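You operate a simulated robot arm through the tools that you are given. There is no shell and no other tool.

You run a simulated robot arm. Do the job below in one go: nothing can be reset, and whatever is moved stays where it is left.

TASK
Crimp the lug on the white cable and put it back in the rack.
Fine: set the size knob to the size on its flag, push the slide home, stroke till the lamp lights and no further; slide out again.

It is judged by the outcome, as a careful person would: the job done as asked, and still so three seconds after it is handed in. It fails if anything else is knocked over, pushed out of place, dropped, spilled or broken.

THE ROBOT
A 7-joint arm with a fingered hand, fixed in place. Base frame: the origin is at the foot of the arm, x ahead of it, y to its left, z up. Units: m, rad, N and s.
With the tool pointing down near the work surface it reaches from about 0.36 to 0.7 m from the base axis. Its first joint turns from -1.204 to 3.002 rad. Payload 3.2 kg.
Tool frame: the origin (TCP) lies between the finger pads and is the grasp point; the fingertips stand 0.026 m ahead of it; z points along the fingers, y is the line along which they close. Largest opening 0.088 m; the body of the gripper starts 0.03 m behind the TCP. The gripper is a hand of 5 fingers: y runs from the thumb to the fingers, the wrist lies at [-0.016, -0.108, -0.172] in the tool frame, and closing takes about 1.5 s.
Orientation is told as [roll, pitch, yaw] about the base's x, y, z axes, in that order, counted from this pose: with the fingers straight down and the wrist toward the robot, the tool's x, y and z point along [0, 1, 0], [1, 0, 0] and [0, 0, -1] of the base frame.

THE INTERFACE
- The arm moves only by the tool jog_arm. Its argument "targets" is text: rows parted by semicolons, each of 7 numbers parted by spaces: the shift along the tool's x, y, z in mm, then the turn, a rotation vector about the tool's x, y, z in rad, then the finger opening in mm, from 0 to 88. In form: x y z wx wy wz jaw; .... A call has 1 to 20 rows; each row is the pose to reach, as a shift and turn from the pose commanded when the call began, along the tool's axes at that moment. A row lasts 0.2 s, in which the tool goes at most 0.05 m and 0.15 rad; a call with a longer step from one row to the next is refused whole, and so is a gripper value outside its range. A pose out of reach is approached as far as the arm can. The call stops where the force on the tool passes 80 N (or 10 N more than at its start, if that is more) or the arm is blocked; 0.2 s more then pass. Each finger travels about 0.072 m/s and halts on what it meets, pressing with about 26 N; the grip force reading is that of the motor and also rises with nothing between the fingers. The clock runs only during rows and for 0.2 s after the last one: add rows that repeat a pose to give the fingers time. The reply holds the time, the measured pose of the TCP, the force on the tool along the base axes, the opening and the grip force, in the units named above and with some noise, with the torque about the TCP (base axes, N m) and any sound that the robot's microphone picked up, and new pictures: "views" is both (left out), scene, wrist or none.
- Cameras (640 x 400 px; columns grow to the right, rows downward): "scene" is fixed at [0.0544, -0.5088, 1.5582]; the picture's right is [0.66, -0.75, 0.00], its down [-0.35, -0.31, -0.88] and it looks along [0.66, 0.58, -0.47] (base axes); focal length 332 px, centre (320, 200). "wrist" rides on the gripper at [0.067, -0.097, -0.117] in the tool frame; the picture's right is [-0.71, 0.33, -0.62], its down [-0.65, -0.65, 0.39] and it looks along [-0.28, 0.68, 0.68] (tool axes); focal length 234 px, centre (320, 200). There is no depth. A picture from a camera that has moved, and an enlarged one, comes with that camera's place and axes in the base frame and with its lens. The place of the scene camera against the robot may be out by one fixed shift of up to 0.025 m in any direction.
- slide_trunk(by): slides the trunk up (or, below 0, down) by that many m; the arm rides with it, the base frame stays. It gives what a move gives, with no picture.
- hand_shape(shape): the hand has 5 fingers and takes this shape, open, in about a second: jaw (thumb against the fingers, like two jaws); tri (thumb and two fingers); tip (a fingertip pinch); poke (one finger out to press); point (the index stretched); flat (the hand flat); cup (the hand cupped); fist (a fist). The gripper value then closes the fingers along that shape, each until it touches; the sizes above hold for jaw. It gives what a move gives, with no picture.
- enlarge(camera, box): a new picture of the part [left, top, right, bottom] of that camera's present view, enlarged. No time passes.
- job_done(): hands the job in; it is judged then, once.

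Nothing tells you positions but the pictures and the camera data. Unless the task says otherwise, let go and move clear before handing in.

The tools are called after "Request:" by a JSON object that holds its "method" and its "body". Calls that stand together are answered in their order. jog_arm: Moves the arm, as the interface text tells. Its arguments: {"type":"object","properties":{"targets":{"type":"string"},"views":{"type":"string","enum":["both","scene","wrist","none"]}},"required":["targets"]} The other tools are called the same way: slide_trunk (by) slides the trunk up or down; hand_shape (shape) gives the hand a shape; enlarge (camera, box) takes an enlarged picture of a part of a camera's view; job_done () hands the job in.

At the start:

```text
time: 0.0
eef_pos: [0.3254, 0.0599, 1.3781]
tool_rot: [0.002, 0.0, 0.0]
ft_force: [-0.4, 0.1, 0.1]
ft_torque: [-0.03, -0.04, -0.03]
gripper_width: 0.0877
gripper_force: 0.0
shape: jaw
trunk travel left (down, up): [-0.775, 0.065]
```

scene: 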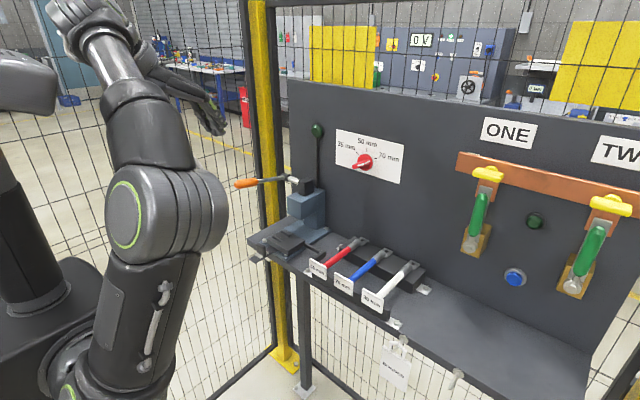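
wrist: 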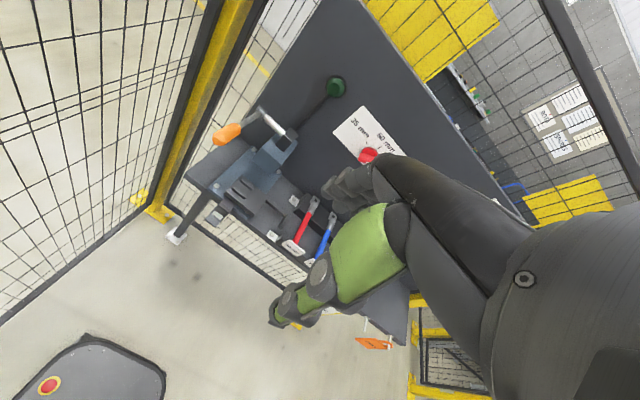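

I see a workbench with a crimping press (orange-handled lever), a slide, a size knob on a panel, and a rack with red, blue and white cables. I'll enlarge the views to read the flags and locate things before moving.

Request:
{"method": "enlarge", "body": {"camera": "scene", "box": [220, 100, 460, 340]}}

Request:
{"method": "enlarge", "body": {"camera": "scene", "box": [290, 230, 440, 330]}}

Request:
{"method": "enlarge", "body": {"camera": "scene", "box": [300, 110, 420, 200]}}

Request:
{"method": "enlarge", "body": {"camera": "wrist", "box": [180, 60, 420, 280]}}

```text
1.67 times, centred on (340, 220) of scene
camera zoom: at [0.0544, -0.5088, 1.5582], right [0.66, -0.75, 0.0], down [-0.35, -0.31, -0.88], along [0.66, 0.58, -0.47], focal length 553 px, centre (287, 167)
```

zoom: 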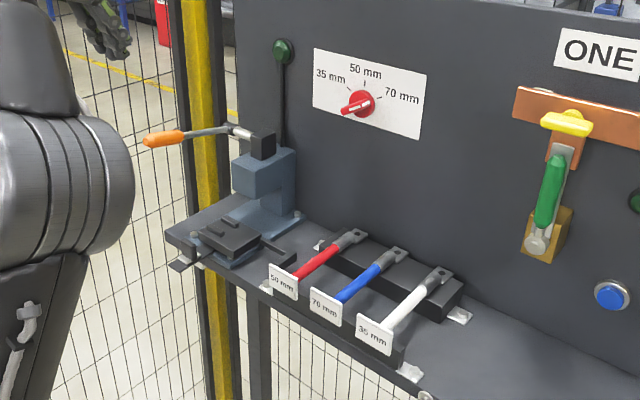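

```text
4.00 times, centred on (365, 280) of scene
camera zoom: at [0.0544, -0.5088, 1.5582], right [0.66, -0.75, 0.0], down [-0.35, -0.31, -0.88], along [0.66, 0.58, -0.47], focal length 1328 px, centre (140, -120)
```

zoom: 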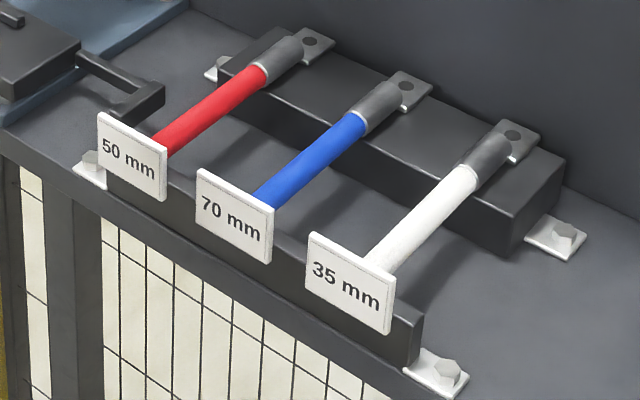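

```text
4.44 times, centred on (360, 155) of scene
camera zoom: at [0.0544, -0.5088, 1.5582], right [0.66, -0.75, 0.0], down [-0.35, -0.31, -0.88], along [0.66, 0.58, -0.47], focal length 1475 px, centre (142, 400)
```

zoom: 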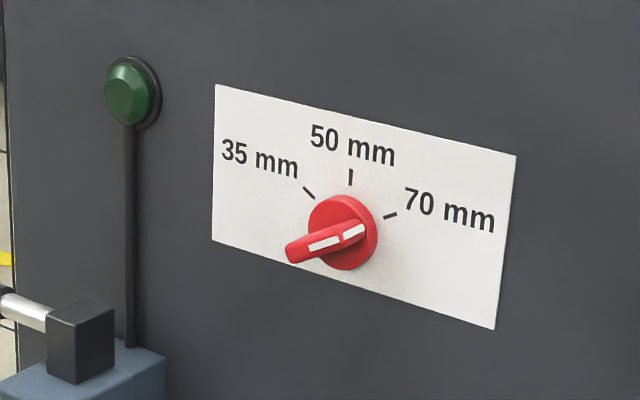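

```text
1.82 times, centred on (300, 170) of wrist
camera zoom: at [0.2292, 0.1266, 1.4963], right [0.33, -0.71, 0.62], down [-0.65, -0.65, -0.39], along [0.68, -0.28, -0.68], focal length 426 px, centre (356, 254)
```

zoom: 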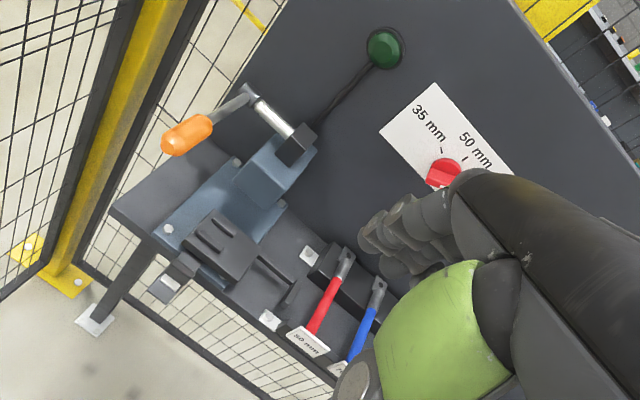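

The white flag reads 35 mm, and the knob seems to sit at 70 mm. I'll look closer at the press, the slide and the knob before moving.

Request:
{"method": "enlarge", "body": {"camera": "wrist", "box": [190, 150, 310, 250]}}

Request:
{"method": "enlarge", "body": {"camera": "scene", "box": [230, 165, 350, 275]}}

Request:
{"method": "enlarge", "body": {"camera": "scene", "box": [330, 130, 400, 185]}}

Request:
{"method": "enlarge", "body": {"camera": "wrist", "box": [200, 60, 410, 190]}}

```text
4.00 times, centred on (250, 200) of wrist
camera zoom: at [0.2292, 0.1266, 1.4963], right [0.33, -0.71, 0.62], down [-0.65, -0.65, -0.39], along [0.68, -0.28, -0.68], focal length 937 px, centre (600, 200)
```

zoom: 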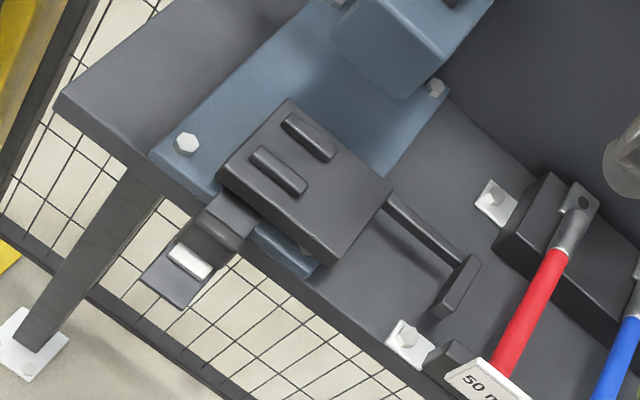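

```text
3.64 times, centred on (290, 220) of scene
camera zoom: at [0.0544, -0.5088, 1.5582], right [0.66, -0.75, 0.0], down [-0.35, -0.31, -0.88], along [0.66, 0.58, -0.47], focal length 1207 px, centre (429, 127)
```

zoom: 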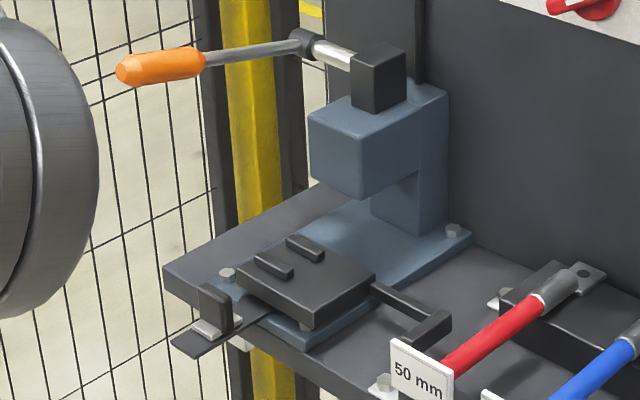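

```text
7.27 times, centred on (365, 158) of scene
camera zoom: at [0.0544, -0.5088, 1.5582], right [0.66, -0.75, 0.0], down [-0.35, -0.31, -0.88], along [0.66, 0.58, -0.47], focal length 2414 px, centre (-7, 509)
```

zoom: 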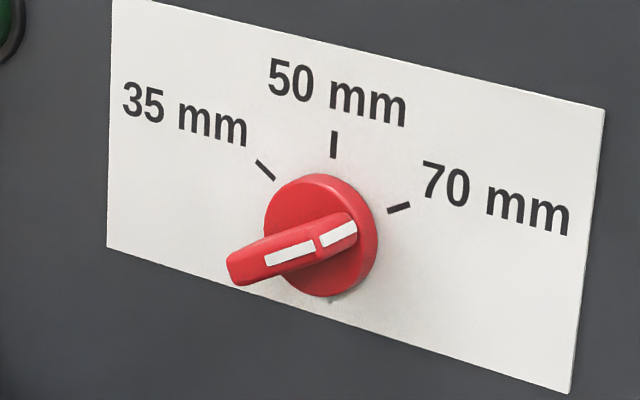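

```text
3.05 times, centred on (305, 125) of wrist
camera zoom: at [0.2292, 0.1266, 1.4963], right [0.33, -0.71, 0.62], down [-0.65, -0.65, -0.39], along [0.68, -0.28, -0.68], focal length 714 px, centre (366, 429)
```

zoom: 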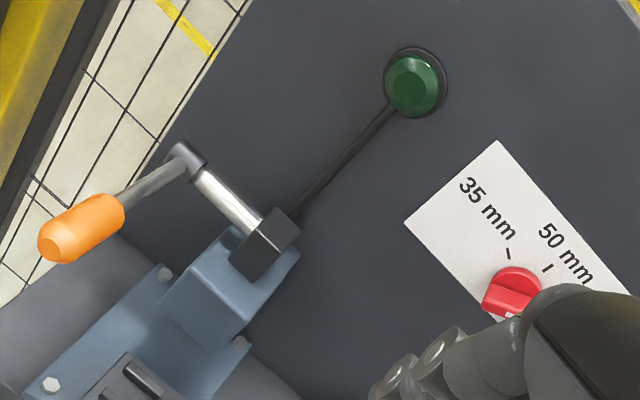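

The knob points at 70 mm and has to go to 35 mm. The press lever pivots about a shaft along y, and the slide sits in front of the press at about (0.595, 0.10, 0.96). I'll lower the trunk for a closer look at the slide nest.

Request:
{"method": "slide_trunk", "body": {"by": -0.25}}

```text
time: 2.6
eef_pos: [0.326, 0.0605, 1.1286]
tool_rot: [0.0, 0.001, -0.001]
ft_force: [0.6, 1.2, 0.1]
ft_torque: [0.01, 0.02, -0.03]
gripper_width: 0.0879
gripper_force: 0.1
shape: jaw
trunk travel left (down, up): [-0.525, 0.315]
```

Request:
{"method": "jog_arm", "body": {"targets": "10 20 0 0 0 0 88; 20 40 0 0 0 0 88; 30 60 0 0 0 0 88; 40 80 0 0 0 0 88", "views": "both"}}

```text
time: 3.6
eef_pos: [0.4055, 0.1008, 1.1277]
tool_rot: [-0.002, 0.002, 0.001]
ft_force: [0.4, -0.5, -0.3]
ft_torque: [-0.01, -0.02, 0.01]
gripper_width: 0.0879
gripper_force: 0.0
shape: jaw
trunk travel left (down, up): [-0.525, 0.315]
camera wrist: at [0.309, 0.1673, 1.2448], right [0.33, -0.71, 0.62], down [-0.65, -0.65, -0.39], along [0.68, -0.28, -0.68], focal length 234 px, centre (320, 200)
```

scene: 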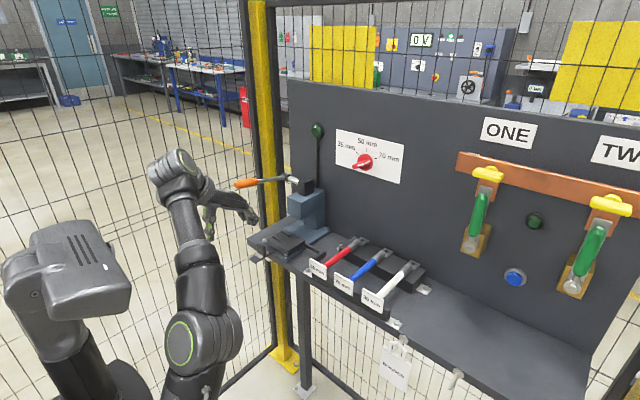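
wrist: 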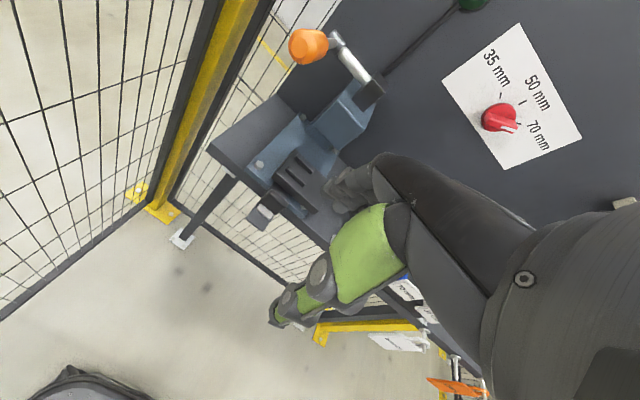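

The arm now shows clear of the bench. I'll enlarge the slide, the press and the knob.

Request:
{"method": "enlarge", "body": {"camera": "wrist", "box": [200, 90, 380, 240]}}

Request:
{"method": "enlarge", "body": {"camera": "wrist", "box": [430, 20, 590, 180]}}

Request:
{"method": "enlarge", "body": {"camera": "scene", "box": [235, 215, 345, 285]}}

Request:
{"method": "enlarge", "body": {"camera": "wrist", "box": [280, 10, 400, 130]}}

```text
2.67 times, centred on (290, 165) of wrist
camera zoom: at [0.309, 0.1673, 1.2448], right [0.33, -0.71, 0.62], down [-0.65, -0.65, -0.39], along [0.68, -0.28, -0.68], focal length 624 px, centre (400, 293)
```

zoom: 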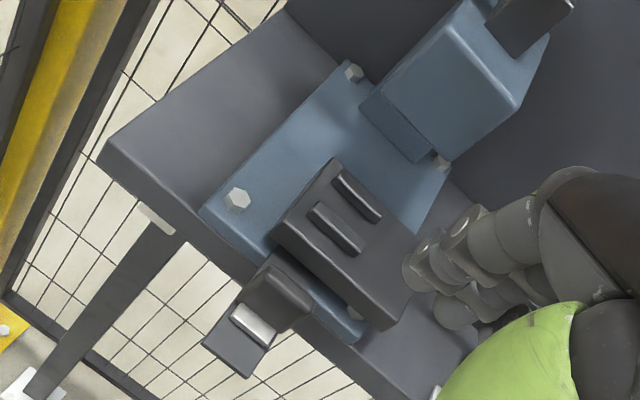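

```text
2.50 times, centred on (510, 100) of wrist
camera zoom: at [0.309, 0.1673, 1.2448], right [0.33, -0.71, 0.62], down [-0.65, -0.65, -0.39], along [0.68, -0.28, -0.68], focal length 585 px, centre (-155, 450)
```

zoom: 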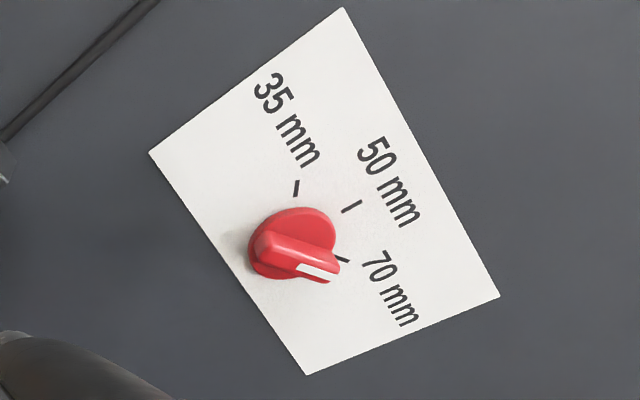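

```text
5.71 times, centred on (290, 250) of scene
camera zoom: at [0.0544, -0.5088, 1.5582], right [0.66, -0.75, 0.0], down [-0.35, -0.31, -0.88], along [0.66, 0.58, -0.47], focal length 1897 px, centre (491, -86)
```

zoom: 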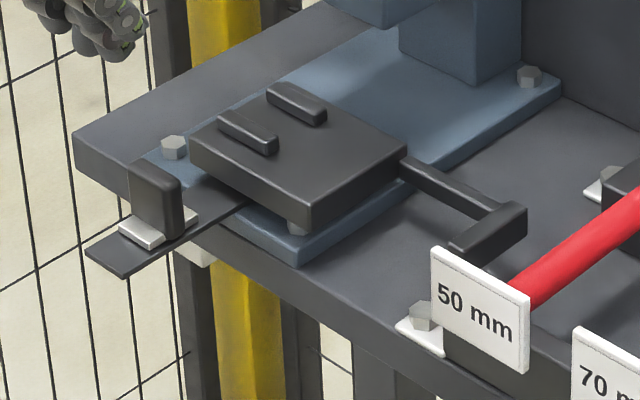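

```text
3.33 times, centred on (340, 70) of wrist
camera zoom: at [0.309, 0.1673, 1.2448], right [0.33, -0.71, 0.62], down [-0.65, -0.65, -0.39], along [0.68, -0.28, -0.68], focal length 781 px, centre (253, 633)
```

zoom: 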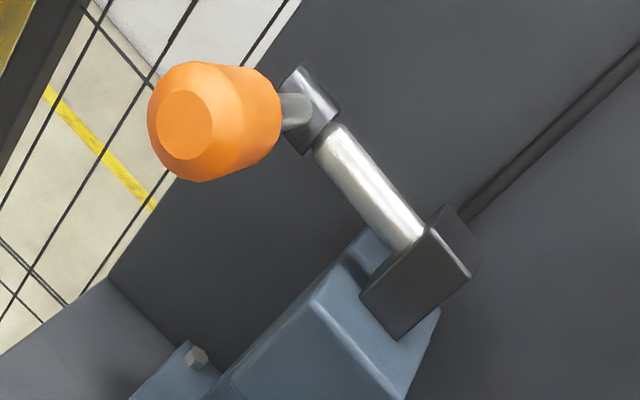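

The slide carries two ridges (the nest, along y), a T-shaped cable rest to the right and a push tab at the front. I'll move sideways to see the rack and the white cable from above.

Request:
{"method": "jog_arm", "body": {"targets": "-40 0 0 0 0 0 88; -80 0 0 0 0 0 88; -120 0 0 0 0 0 88; -160 0 0 0 0 0 88; -200 0 0 0 0 0 88; -240 0 0 0 0 0 88; -280 0 0 0 0 0 88; -320 0 0 0 0 0 88; -320 0 0 0 0 0 88", "views": "both"}}

Request:
{"method": "enlarge", "body": {"camera": "wrist", "box": [200, 40, 380, 240]}}

```text
time: 5.6
eef_pos: [0.405, -0.2207, 1.1286]
tool_rot: [-0.001, 0.001, 0.0]
ft_force: [0.6, 0.1, 0.1]
ft_torque: [-0.03, 0.03, -0.01]
gripper_width: 0.0879
gripper_force: 0.0
shape: jaw
trunk travel left (down, up): [-0.525, 0.315]
camera wrist: at [0.3079, -0.154, 1.2466], right [0.33, -0.71, 0.62], down [-0.65, -0.65, -0.39], along [0.68, -0.28, -0.68], focal length 234 px, centre (320, 200)
```

scene: 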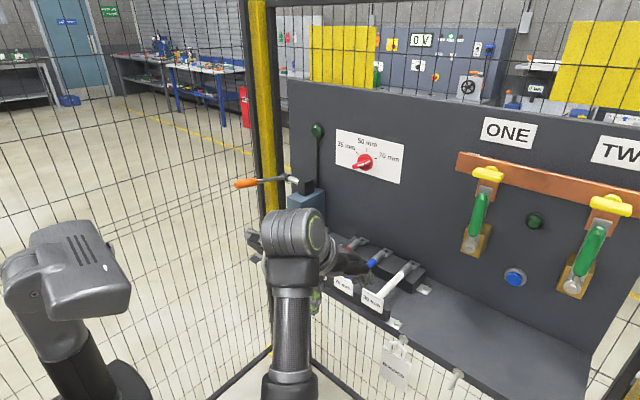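
wrist: 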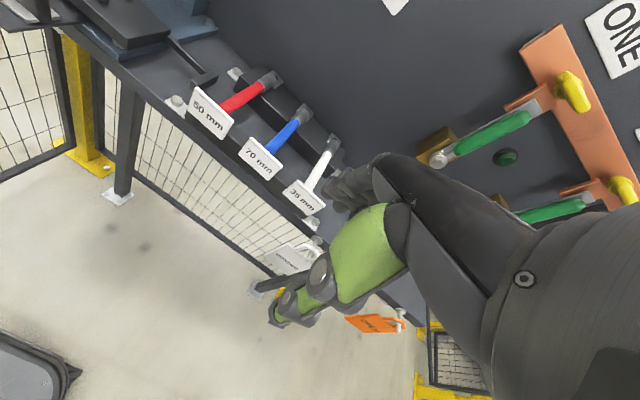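

```text
2.00 times, centred on (290, 140) of wrist
camera zoom: at [0.3079, -0.154, 1.2466], right [0.33, -0.71, 0.62], down [-0.65, -0.65, -0.39], along [0.68, -0.28, -0.68], focal length 468 px, centre (380, 320)
```

zoom: 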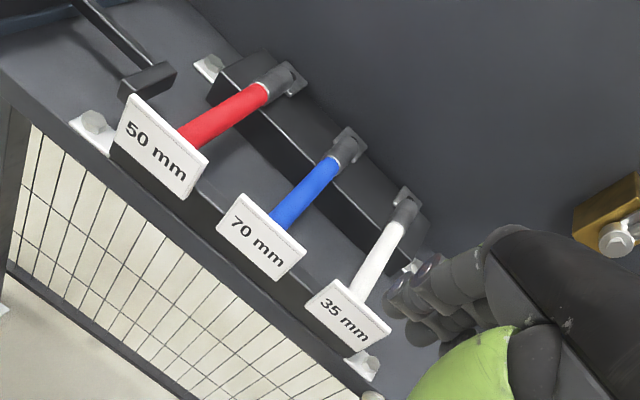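

I now have the rack in view from the wrist camera. I'll enlarge the white cable, its flag and lug, and the other cables for measurements.

Request:
{"method": "enlarge", "body": {"camera": "wrist", "box": [270, 120, 350, 220]}}

Request:
{"method": "enlarge", "body": {"camera": "wrist", "box": [170, 60, 290, 140]}}

Request:
{"method": "enlarge", "body": {"camera": "wrist", "box": [0, 0, 220, 120]}}

Request:
{"method": "enlarge", "body": {"camera": "scene", "box": [330, 240, 440, 320]}}

```text
4.00 times, centred on (310, 170) of wrist
camera zoom: at [0.3079, -0.154, 1.2466], right [0.33, -0.71, 0.62], down [-0.65, -0.65, -0.39], along [0.68, -0.28, -0.68], focal length 937 px, centre (360, 320)
```

zoom: 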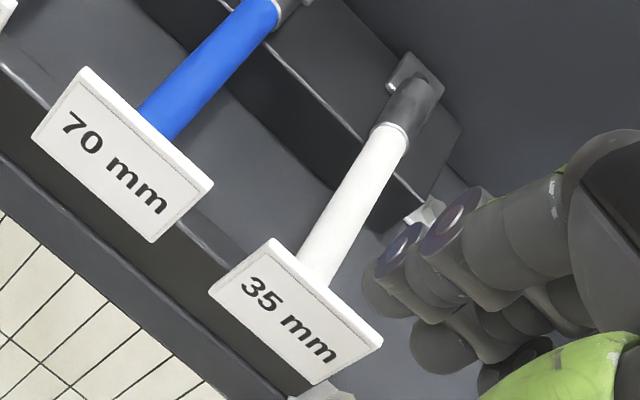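

```text
5.00 times, centred on (230, 100) of wrist
camera zoom: at [0.3079, -0.154, 1.2466], right [0.33, -0.71, 0.62], down [-0.65, -0.65, -0.39], along [0.68, -0.28, -0.68], focal length 1171 px, centre (770, 700)
```

zoom: 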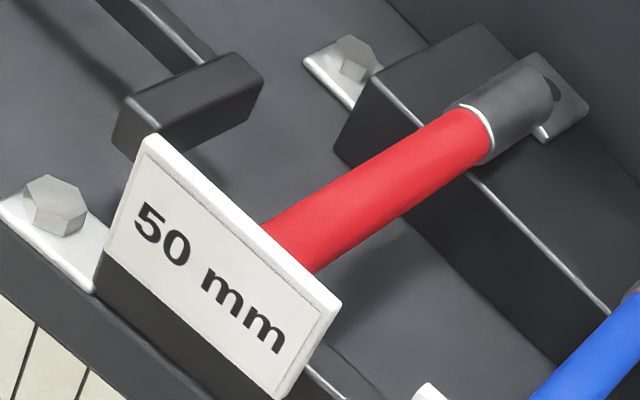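

```text
2.91 times, centred on (110, 60) of wrist
camera zoom: at [0.3079, -0.154, 1.2466], right [0.33, -0.71, 0.62], down [-0.65, -0.65, -0.39], along [0.68, -0.28, -0.68], focal length 681 px, centre (931, 607)
```

zoom: 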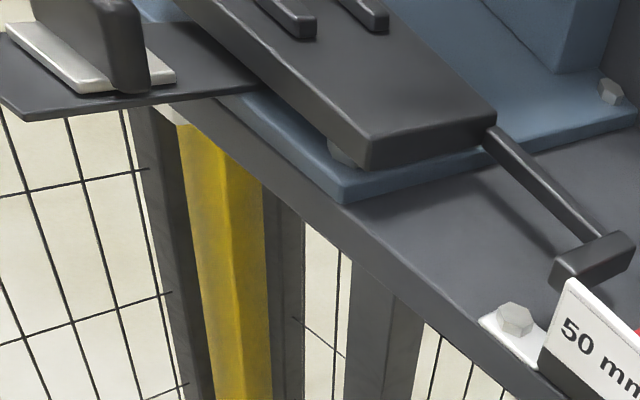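

```text
5.00 times, centred on (385, 280) of scene
camera zoom: at [0.0544, -0.5088, 1.5582], right [0.66, -0.75, 0.0], down [-0.35, -0.31, -0.88], along [0.66, 0.58, -0.47], focal length 1660 px, centre (-5, -200)
```

zoom: 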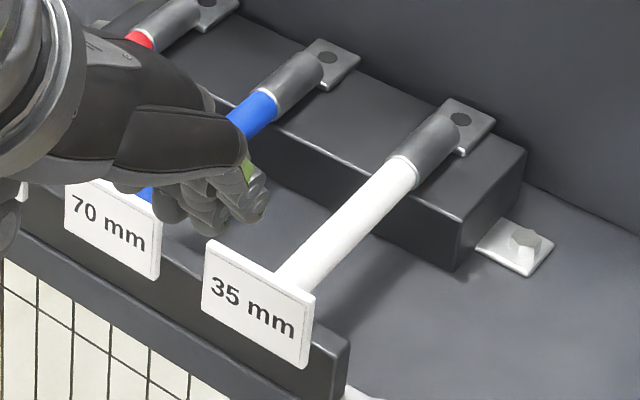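

Measured so far: white cable along x at y≈-0.230, z≈0.99, flag at x≈0.53, lug from x≈0.663 to 0.74. The knob centre is about (0.736, -0.051, 1.220), and the nest axis about x≈0.583 with its ridges at y≈0.096 to 0.137. I'll do the knob first and turn the hand to point forward in free space to test the reach.

Request:
{"method": "jog_arm", "body": {"targets": "14 6 -8 -0.131 0 0 88; 28 12 -15 -0.262 0 0 88; 42 18 -23 -0.393 0 0 88; 57 24 -30 -0.524 0 0 88; 71 30 -38 -0.654 0 0 88; 85 36 -46 -0.785 0 0 88; 99 42 -53 -0.916 0 0 88; 113 48 -61 -1.047 0 0 88; 128 54 -68 -1.178 0 0 88; 142 60 -76 -1.309 0 0 88; 156 66 -83 -1.44 0 0 88; 170 72 -91 -1.571 0 0 88; 170 72 -91 -1.571 0 0 88", "views": "both"}}

```text
time: 8.4
eef_pos: [0.4796, -0.0519, 1.2207]
tool_rot: [3.036, -1.569, -3.038]
ft_force: [-1.1, -0.4, -0.2]
ft_torque: [-0.02, 0.01, 0.0]
gripper_width: 0.0878
gripper_force: 0.2
shape: jaw
trunk travel left (down, up): [-0.525, 0.315]
camera wrist: at [0.3625, 0.0157, 1.1223], right [-0.62, -0.71, 0.33], down [0.39, -0.65, -0.65], along [0.68, -0.28, 0.68], focal length 234 px, centre (320, 200)
```

scene: 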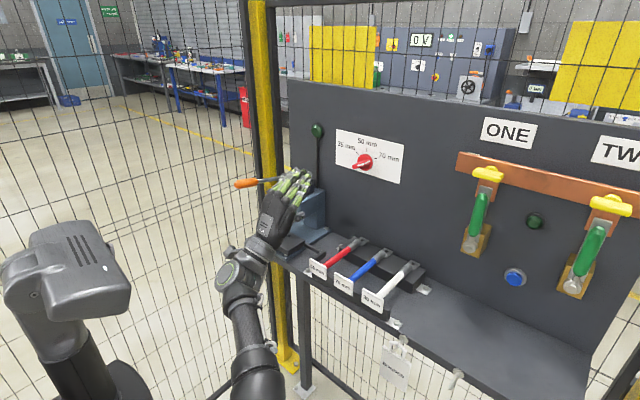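
wrist: 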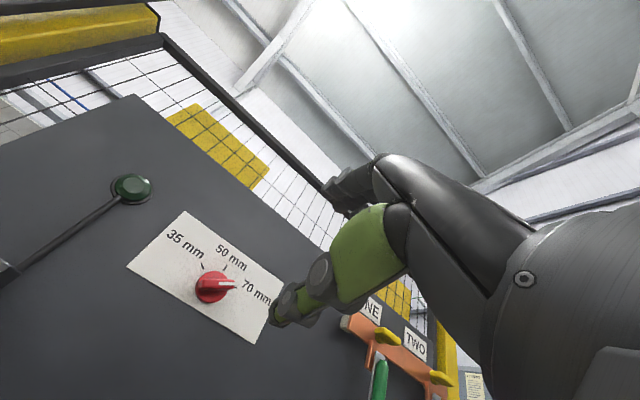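

The forward pose is reachable and the knob is clearly at 70 mm. I'll test how far the hand can roll about its approach axis here in free space, since the knob needs 120° counter-clockwise as seen from the robot.

Request:
{"method": "jog_arm", "body": {"targets": "0 0 0 0 0 -0.15 88; 0 0 0 0 0 -0.3 88; 0 0 0 0 0 -0.45 88; 0 0 0 0 0 -0.6 88; 0 0 0 0 0 -0.75 88; 0 0 0 0 0 -0.9 88; 0 0 0 0 0 -1.05 88; 0 0 0 0 0 -1.2 88; 0 0 0 0 0 -1.35 88; 0 0 0 0 0 -1.5 88; 0 0 0 0 0 -1.5 88", "views": "both"}}

```text
time: 10.8
eef_pos: [0.5259, 0.0064, 1.1434]
tool_rot: [-1.605, -0.097, 1.574]
ft_force: [-0.5, 0.6, -0.4]
ft_torque: [-0.02, 0.01, 0.0]
gripper_width: 0.0878
gripper_force: 0.1
shape: jaw
out of reach, approached as far as the arm can: row 8, 9, 10, 11
trunk travel left (down, up): [-0.525, 0.315]
camera wrist: at [0.4114, -0.0838, 1.0627], right [-0.65, 0.26, 0.72], down [0.37, -0.71, 0.6], along [0.67, 0.65, 0.37], focal length 234 px, centre (320, 200)
```

scene: 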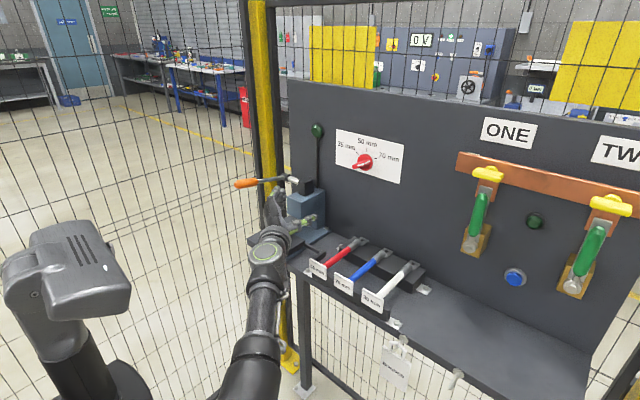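
wrist: 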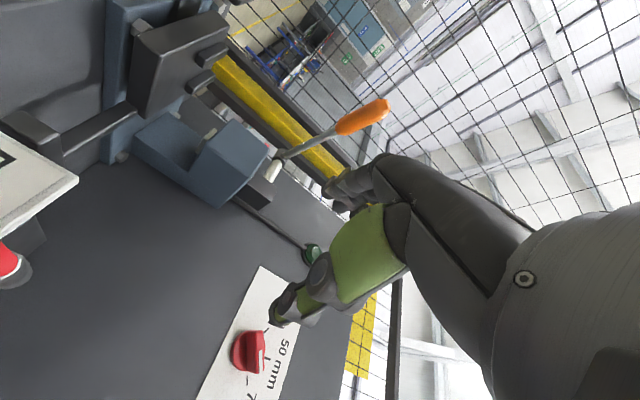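

Rolling that way runs out of reach at about -1.1 rad and drags the hand low, so I'll retrace to the neutral roll.

Request:
{"method": "jog_arm", "body": {"targets": "0 0 0 0 0 0.15 88; 0 0 0 0 0 0.3 88; 0 0 0 0 0 0.45 88; 0 0 0 0 0 0.6 88; 0 0 0 0 0 0.75 88; 0 0 0 0 0 0.9 88; 0 0 0 0 0 1.05 88; 0 0 0 0 0 1.2 88; 0 0 0 0 0 1.35 88; 0 0 0 0 0 1.5 88; 0 0 0 0 0 1.5 88", "views": "scene"}}

```text
time: 13.2
eef_pos: [0.5286, 0.007, 1.1396]
tool_rot: [1.283, -1.57, -1.283]
ft_force: [-0.2, 0.4, 0.7]
ft_torque: [0.01, 0.0, -0.01]
gripper_width: 0.0878
gripper_force: 0.1
shape: jaw
trunk travel left (down, up): [-0.525, 0.315]
```

scene: 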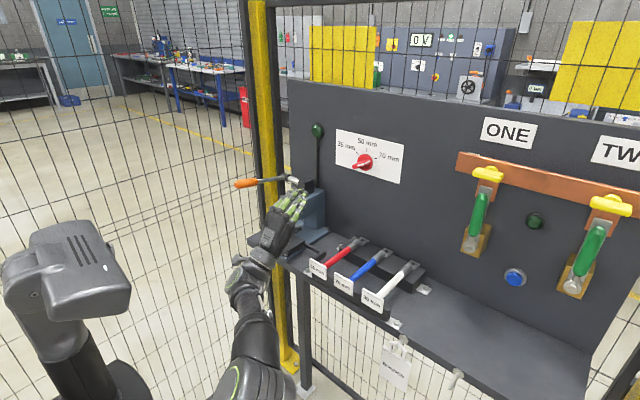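

The commanded pose is back at neutral roll. I'll move up and back, then test rolling the other way.

Request:
{"method": "jog_arm", "body": {"targets": "-10 25 -20 0 0 0 88; -20 50 -40 0 0 0 88; -40 80 -60 0 0 0 88; -57 110 -70 0 0 0 88; -57 110 -70 0 0 0.15 88; -57 110 -70 0 0 0.3 88; -57 110 -70 0 0 0.45 88; -57 110 -70 0 0 0.6 88; -57 110 -70 0 0 0.75 88; -57 110 -70 0 0 0.9 88; -57 110 -70 0 0 1.05 88; -57 110 -70 0 0 1.2 88; -57 110 -70 0 0 1.35 88; -57 110 -70 0 0 1.35 88", "views": "both"}}

```text
time: 16.2
eef_pos: [0.4581, -0.0488, 1.2503]
tool_rot: [1.572, -0.217, -1.572]
ft_force: [0.5, -0.2, 0.1]
ft_torque: [0.02, 0.0, -0.04]
gripper_width: 0.0877
gripper_force: 0.1
shape: jaw
trunk travel left (down, up): [-0.525, 0.315]
camera wrist: at [0.3406, 0.0597, 1.2934], right [-0.62, -0.48, -0.62], down [0.39, 0.5, -0.78], along [0.68, -0.72, -0.13], focal length 234 px, centre (320, 200)
```

scene: 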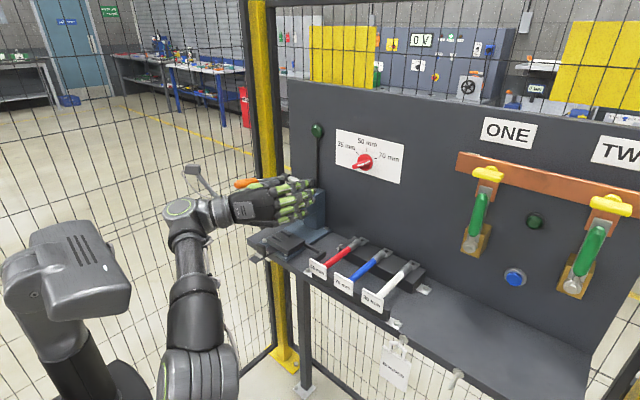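
wrist: 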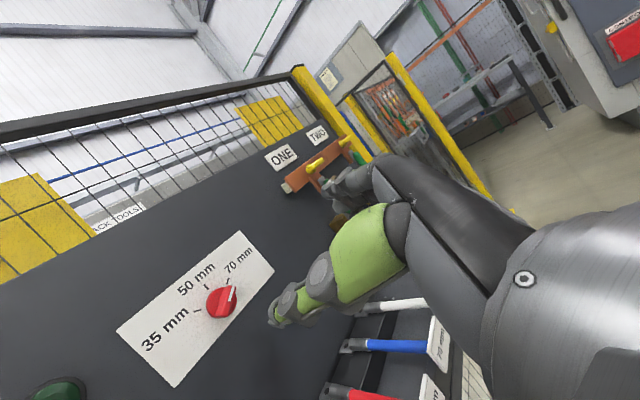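

Rolling the positive way works well. I'll carry on toward +150° (the start grasp for the knob at 70 mm).

Request:
{"method": "jog_arm", "body": {"targets": "0 0 0 0 0 0.15 88; 0 0 0 0 0 0.3 88; 0 0 0 0 0 0.45 88; 0 0 0 0 0 0.6 88; 0 0 0 0 0 0.75 88; 0 0 0 0 0 0.9 88; 0 0 0 0 0 1.05 88; 0 0 0 0 0 1.2 88; 0 0 0 0 0 1.268 88; 0 0 0 0 0 1.268 88", "views": "both"}}

```text
time: 18.4
eef_pos: [0.4573, -0.0488, 1.25]
tool_rot: [1.57, 1.049, -1.57]
ft_force: [0.1, 0.3, 0.9]
ft_torque: [-0.03, 0.03, -0.02]
gripper_width: 0.0878
gripper_force: 0.0
shape: jaw
trunk travel left (down, up): [-0.525, 0.315]
camera wrist: at [0.3408, -0.0586, 1.3672], right [-0.62, 0.45, -0.64], down [0.39, 0.89, 0.24], along [0.68, -0.1, -0.73], focal length 234 px, centre (320, 200)
```

scene: 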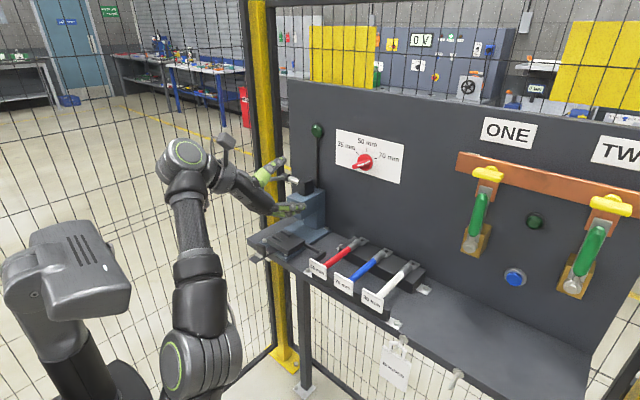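
wrist: 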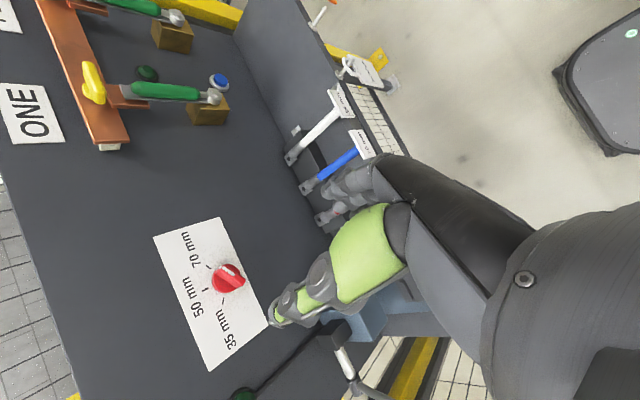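

The full roll range from +150° to +30° works, and the knob appears exactly where I predicted. I'll look closely at the knob bar from here to line up the grasp.

Request:
{"method": "enlarge", "body": {"camera": "wrist", "box": [170, 230, 290, 330]}}

```text
4.00 times, centred on (230, 280) of wrist
camera zoom: at [0.3408, -0.0586, 1.3672], right [-0.62, 0.45, -0.64], down [0.39, 0.89, 0.24], along [0.68, -0.1, -0.73], focal length 937 px, centre (680, -120)
```

zoom: 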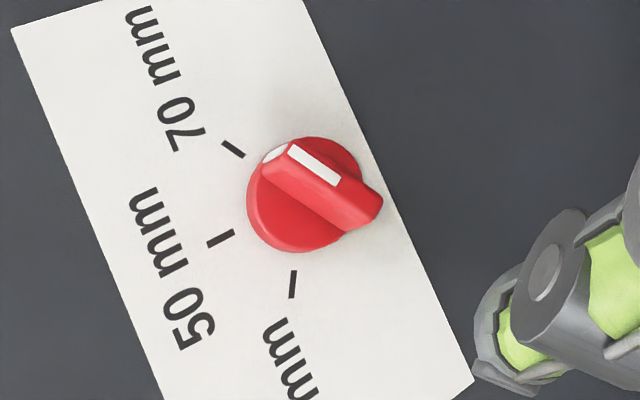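

The bar's white pointer is at 70 mm and its front centre is where I computed it. I'll approach along +x to stop short of the knob and look again.

Request:
{"method": "jog_arm", "body": {"targets": "-4 9 45 0 0 0 60; -8 18 90 0 0 0 60; -13 27 135 0 0 0 60; -13 27 170 0 0 0 60; -13 27 190 0 0 0 60; -13 27 190 0 0 0 60", "views": "both"}}

Request:
{"method": "enlarge", "body": {"camera": "wrist", "box": [220, 170, 400, 330]}}

Request:
{"method": "enlarge", "body": {"camera": "scene", "box": [260, 110, 420, 240]}}

```text
time: 19.8
eef_pos: [0.6128, -0.0634, 1.1918]
tool_rot: [1.568, 1.047, -1.571]
ft_force: [0.4, -0.5, -0.2]
ft_torque: [0.02, -0.04, 0.03]
gripper_width: 0.0604
gripper_force: 0.0
shape: jaw
out of reach, approached as far as the arm can: row 3, 4, 5, 6
trunk travel left (down, up): [-0.525, 0.315]
camera wrist: at [0.4957, -0.0719, 1.3101], right [-0.62, 0.45, -0.64], down [0.39, 0.89, 0.24], along [0.68, -0.1, -0.73], focal length 234 px, centre (320, 200)
```

scene: 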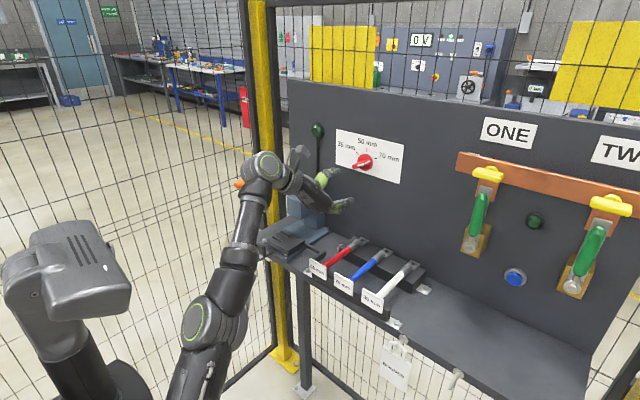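
wrist: 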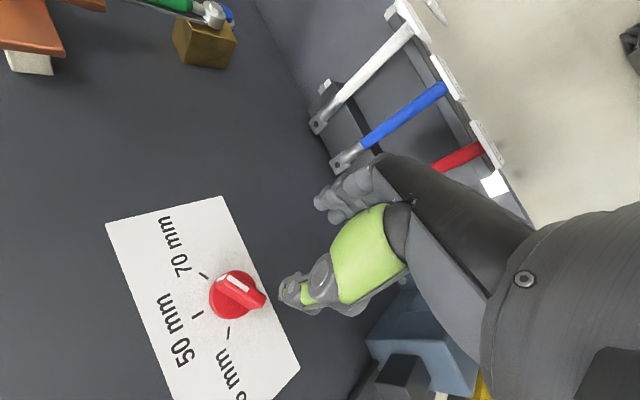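

```text
2.50 times, centred on (310, 250) of wrist
camera zoom: at [0.4957, -0.0719, 1.3101], right [-0.62, 0.45, -0.64], down [0.39, 0.89, 0.24], along [0.68, -0.1, -0.73], focal length 585 px, centre (345, 75)
```

zoom: 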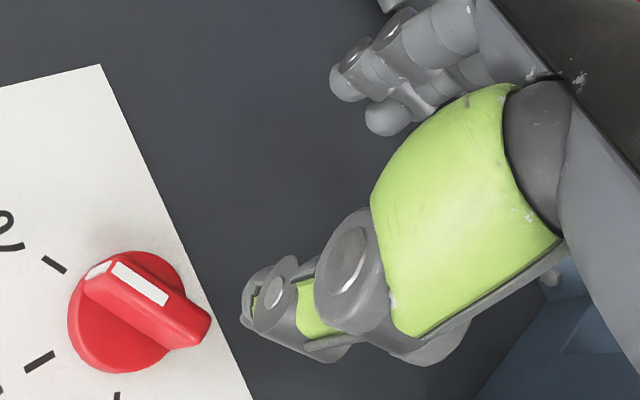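

```text
3.08 times, centred on (340, 175) of scene
camera zoom: at [0.0544, -0.5088, 1.5582], right [0.66, -0.75, 0.0], down [-0.35, -0.31, -0.88], along [0.66, 0.58, -0.47], focal length 1021 px, centre (258, 277)
```

zoom: 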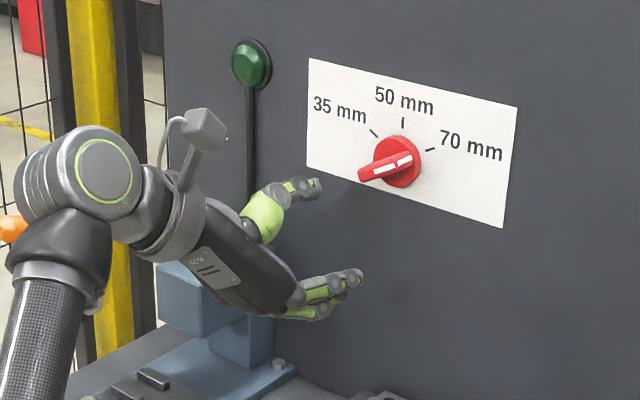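

The arm is stretched too far at this trunk height. I'll raise the trunk and then come back down to the knob's height with the arm less extended.

Request:
{"method": "jog_arm", "body": {"targets": "0 0 -40 0 0 0 60; 0 0 -80 0 0 0 60; 0 0 -80 0 0 0 60", "views": "none"}}

Request:
{"method": "slide_trunk", "body": {"by": 0.2}}

```text
time: 20.6
eef_pos: [0.5298, -0.0655, 1.1919]
tool_rot: [1.569, 1.048, -1.572]
ft_force: [-0.2, 0.2, -0.1]
ft_torque: [0.01, 0.0, 0.0]
gripper_width: 0.0603
gripper_force: 0.2
shape: jaw
trunk travel left (down, up): [-0.525, 0.315]
```

```text
time: 22.8
eef_pos: [0.5309, -0.0634, 1.3927]
tool_rot: [1.572, 1.047, -1.573]
ft_force: [1.1, 0.5, -0.4]
ft_torque: [-0.01, 0.01, 0.0]
gripper_width: 0.0601
gripper_force: 0.1
shape: jaw
trunk travel left (down, up): [-0.725, 0.115]
```

Request:
{"method": "jog_arm", "body": {"targets": "-24 36 0 0 0 0 60; -49 72 0 0 0 0 60; -73 108 15 0 0 0 60; -97 143 35 0 0 0 60; -97 143 75 0 0 0 60; -97 143 109 0 0 0 60; -97 143 109 0 0 0 60", "views": "both"}}

Request:
{"method": "enlarge", "body": {"camera": "wrist", "box": [220, 170, 400, 330]}}

Request:
{"method": "enlarge", "body": {"camera": "scene", "box": [260, 110, 420, 240]}}

```text
time: 24.4
eef_pos: [0.6387, -0.051, 1.2214]
tool_rot: [1.572, 1.047, -1.573]
ft_force: [0.1, -0.6, -0.7]
ft_torque: [0.0, 0.0, 0.0]
gripper_width: 0.0606
gripper_force: 0.1
shape: jaw
trunk travel left (down, up): [-0.725, 0.115]
camera wrist: at [0.522, -0.0609, 1.3388], right [-0.62, 0.45, -0.64], down [0.39, 0.89, 0.24], along [0.68, -0.1, -0.73], focal length 234 px, centre (320, 200)
```

scene: 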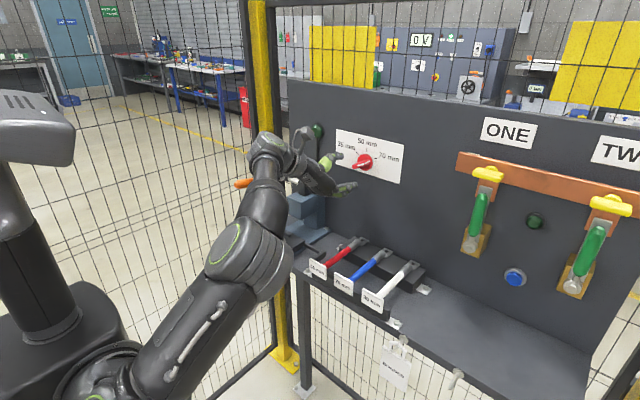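
wrist: 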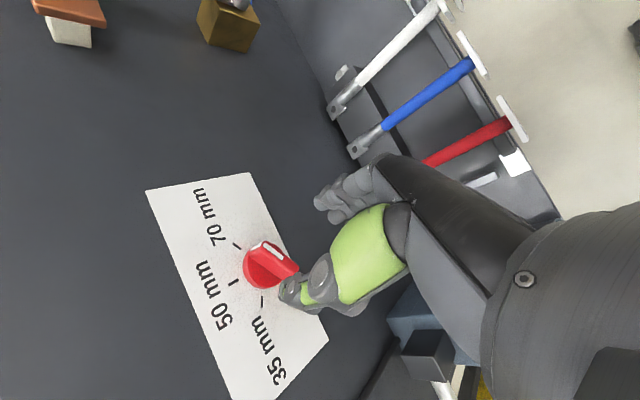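

```text
2.50 times, centred on (310, 250) of wrist
camera zoom: at [0.522, -0.0609, 1.3388], right [-0.62, 0.45, -0.64], down [0.39, 0.89, 0.24], along [0.68, -0.1, -0.73], focal length 585 px, centre (345, 75)
```

zoom: 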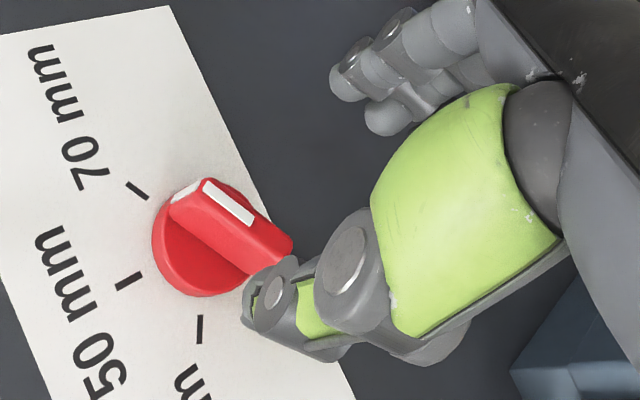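

```text
3.08 times, centred on (340, 175) of scene
camera zoom: at [0.0544, -0.5088, 1.5582], right [0.66, -0.75, 0.0], down [-0.35, -0.31, -0.88], along [0.66, 0.58, -0.47], focal length 1021 px, centre (258, 277)
```

zoom: 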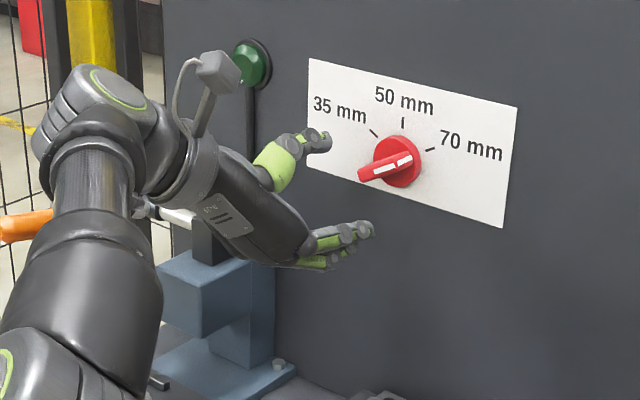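

The knob is now within reach, and the fingers point at it with the jaw straddling the bar. I'll advance so the fingertips overlap the bar by about 13 mm but stay short of the disc.

Request:
{"method": "jog_arm", "body": {"targets": "-1 2 25 0 0 0 60; -1 2 45 0 0 0 60; -1 2 55 0 0 0 60; -1 2 61 0 0 0 60; -1 2 61 0 0 0 60", "views": "both"}}

Request:
{"method": "enlarge", "body": {"camera": "wrist", "box": [220, 170, 400, 330]}}

Request:
{"method": "enlarge", "body": {"camera": "scene", "box": [310, 120, 420, 200]}}

```text
time: 25.6
eef_pos: [0.7001, -0.0521, 1.2184]
tool_rot: [1.573, 1.048, -1.57]
ft_force: [0.1, -1.0, 0.4]
ft_torque: [-0.04, 0.02, -0.01]
gripper_width: 0.0605
gripper_force: 0.1
shape: jaw
trunk travel left (down, up): [-0.725, 0.115]
camera wrist: at [0.5835, -0.0616, 1.336], right [-0.62, 0.45, -0.64], down [0.39, 0.89, 0.24], along [0.68, -0.1, -0.73], focal length 234 px, centre (320, 200)
```

scene: 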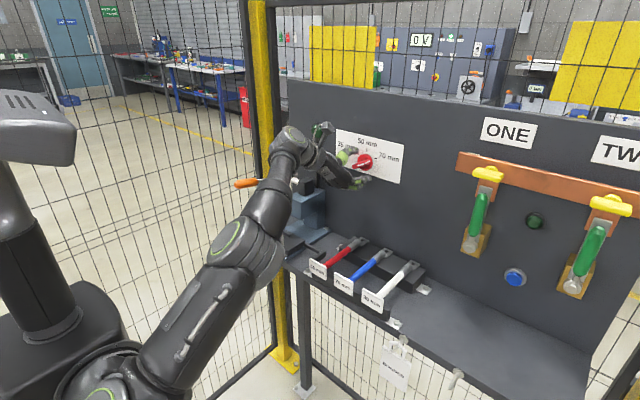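
wrist: 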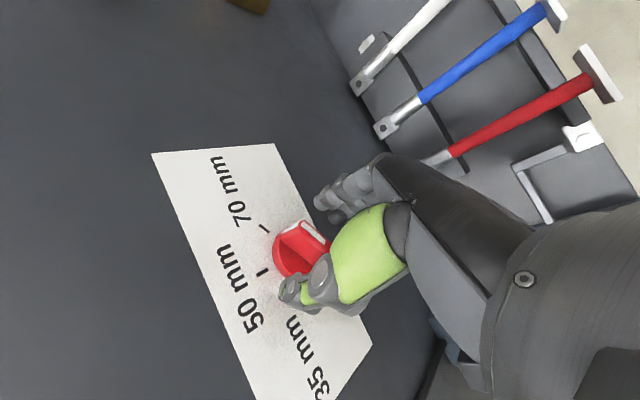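

```text
2.50 times, centred on (310, 250) of wrist
camera zoom: at [0.5835, -0.0616, 1.336], right [-0.62, 0.45, -0.64], down [0.39, 0.89, 0.24], along [0.68, -0.1, -0.73], focal length 585 px, centre (345, 75)
```

zoom: 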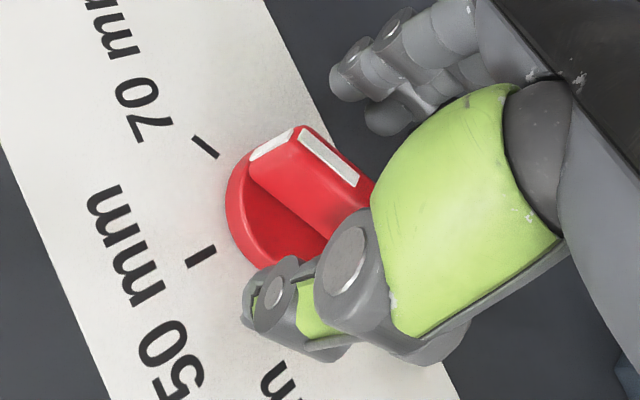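

```text
5.00 times, centred on (365, 160) of scene
camera zoom: at [0.0544, -0.5088, 1.5582], right [0.66, -0.75, 0.0], down [-0.35, -0.31, -0.88], along [0.66, 0.58, -0.47], focal length 1660 px, centre (95, 400)
```

zoom: 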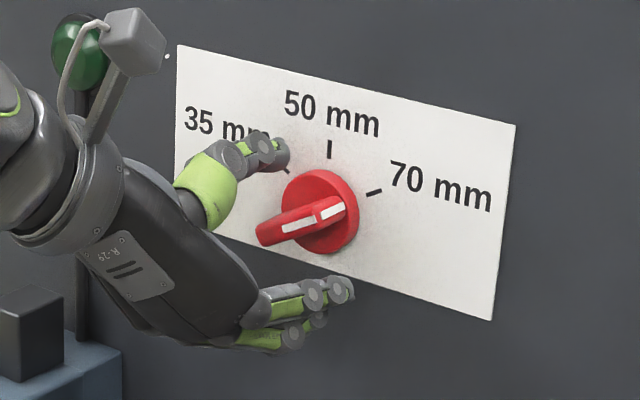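

The thumb is above the bar and the fingers below, with the bar centred between them. I'll close on it.

Request:
{"method": "jog_arm", "body": {"targets": "0 0 0 0 0 0 40; 0 0 0 0 0 0 25; 0 0 0 0 0 0 10; 0 0 0 0 0 0 5; 0 0 0 0 0 0 5; 0 0 0 0 0 0 5; 0 0 0 0 0 0 5", "views": "both"}}

Request:
{"method": "enlarge", "body": {"camera": "wrist", "box": [220, 170, 400, 330]}}

Request:
{"method": "enlarge", "body": {"camera": "scene", "box": [310, 120, 420, 200]}}

```text
time: 27.1
eef_pos: [0.7007, -0.0516, 1.2187]
tool_rot: [1.573, 1.048, -1.574]
ft_force: [-1.4, 0.4, 1.4]
ft_torque: [0.0, -0.07, 0.01]
gripper_width: 0.0056
gripper_force: 0.1
shape: jaw
trunk travel left (down, up): [-0.725, 0.115]
camera wrist: at [0.5828, -0.0611, 1.3364], right [-0.62, 0.45, -0.64], down [0.39, 0.89, 0.24], along [0.68, -0.1, -0.73], focal length 234 px, centre (320, 200)
```

scene: 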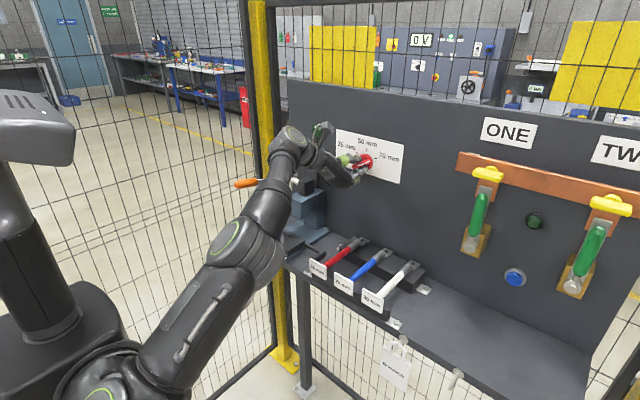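
wrist: 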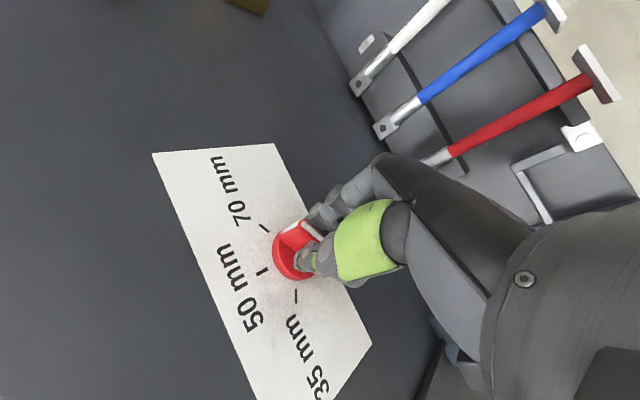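

```text
2.50 times, centred on (310, 250) of wrist
camera zoom: at [0.5828, -0.0611, 1.3364], right [-0.62, 0.45, -0.64], down [0.39, 0.89, 0.24], along [0.68, -0.1, -0.73], focal length 585 px, centre (345, 75)
```

zoom: 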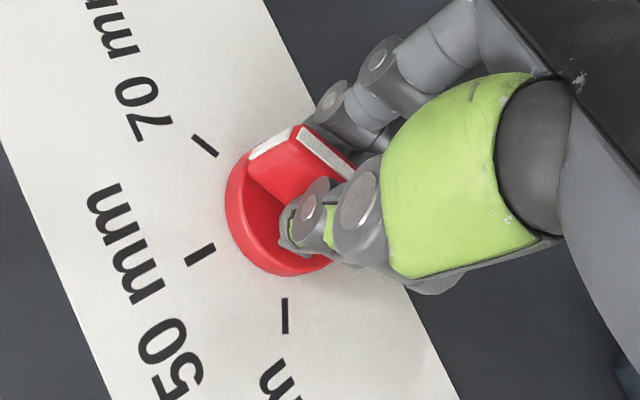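

```text
5.00 times, centred on (365, 160) of scene
camera zoom: at [0.0544, -0.5088, 1.5582], right [0.66, -0.75, 0.0], down [-0.35, -0.31, -0.88], along [0.66, 0.58, -0.47], focal length 1660 px, centre (95, 400)
```

zoom: 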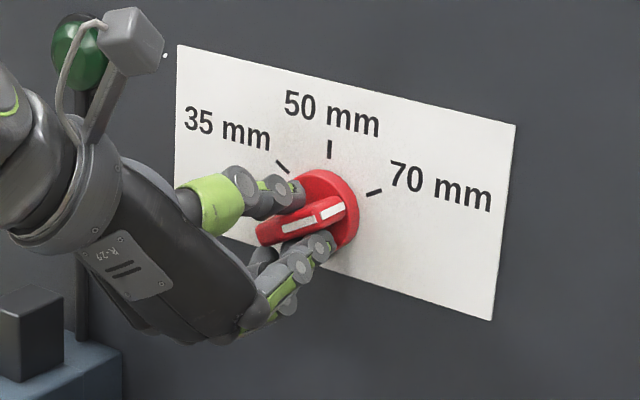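

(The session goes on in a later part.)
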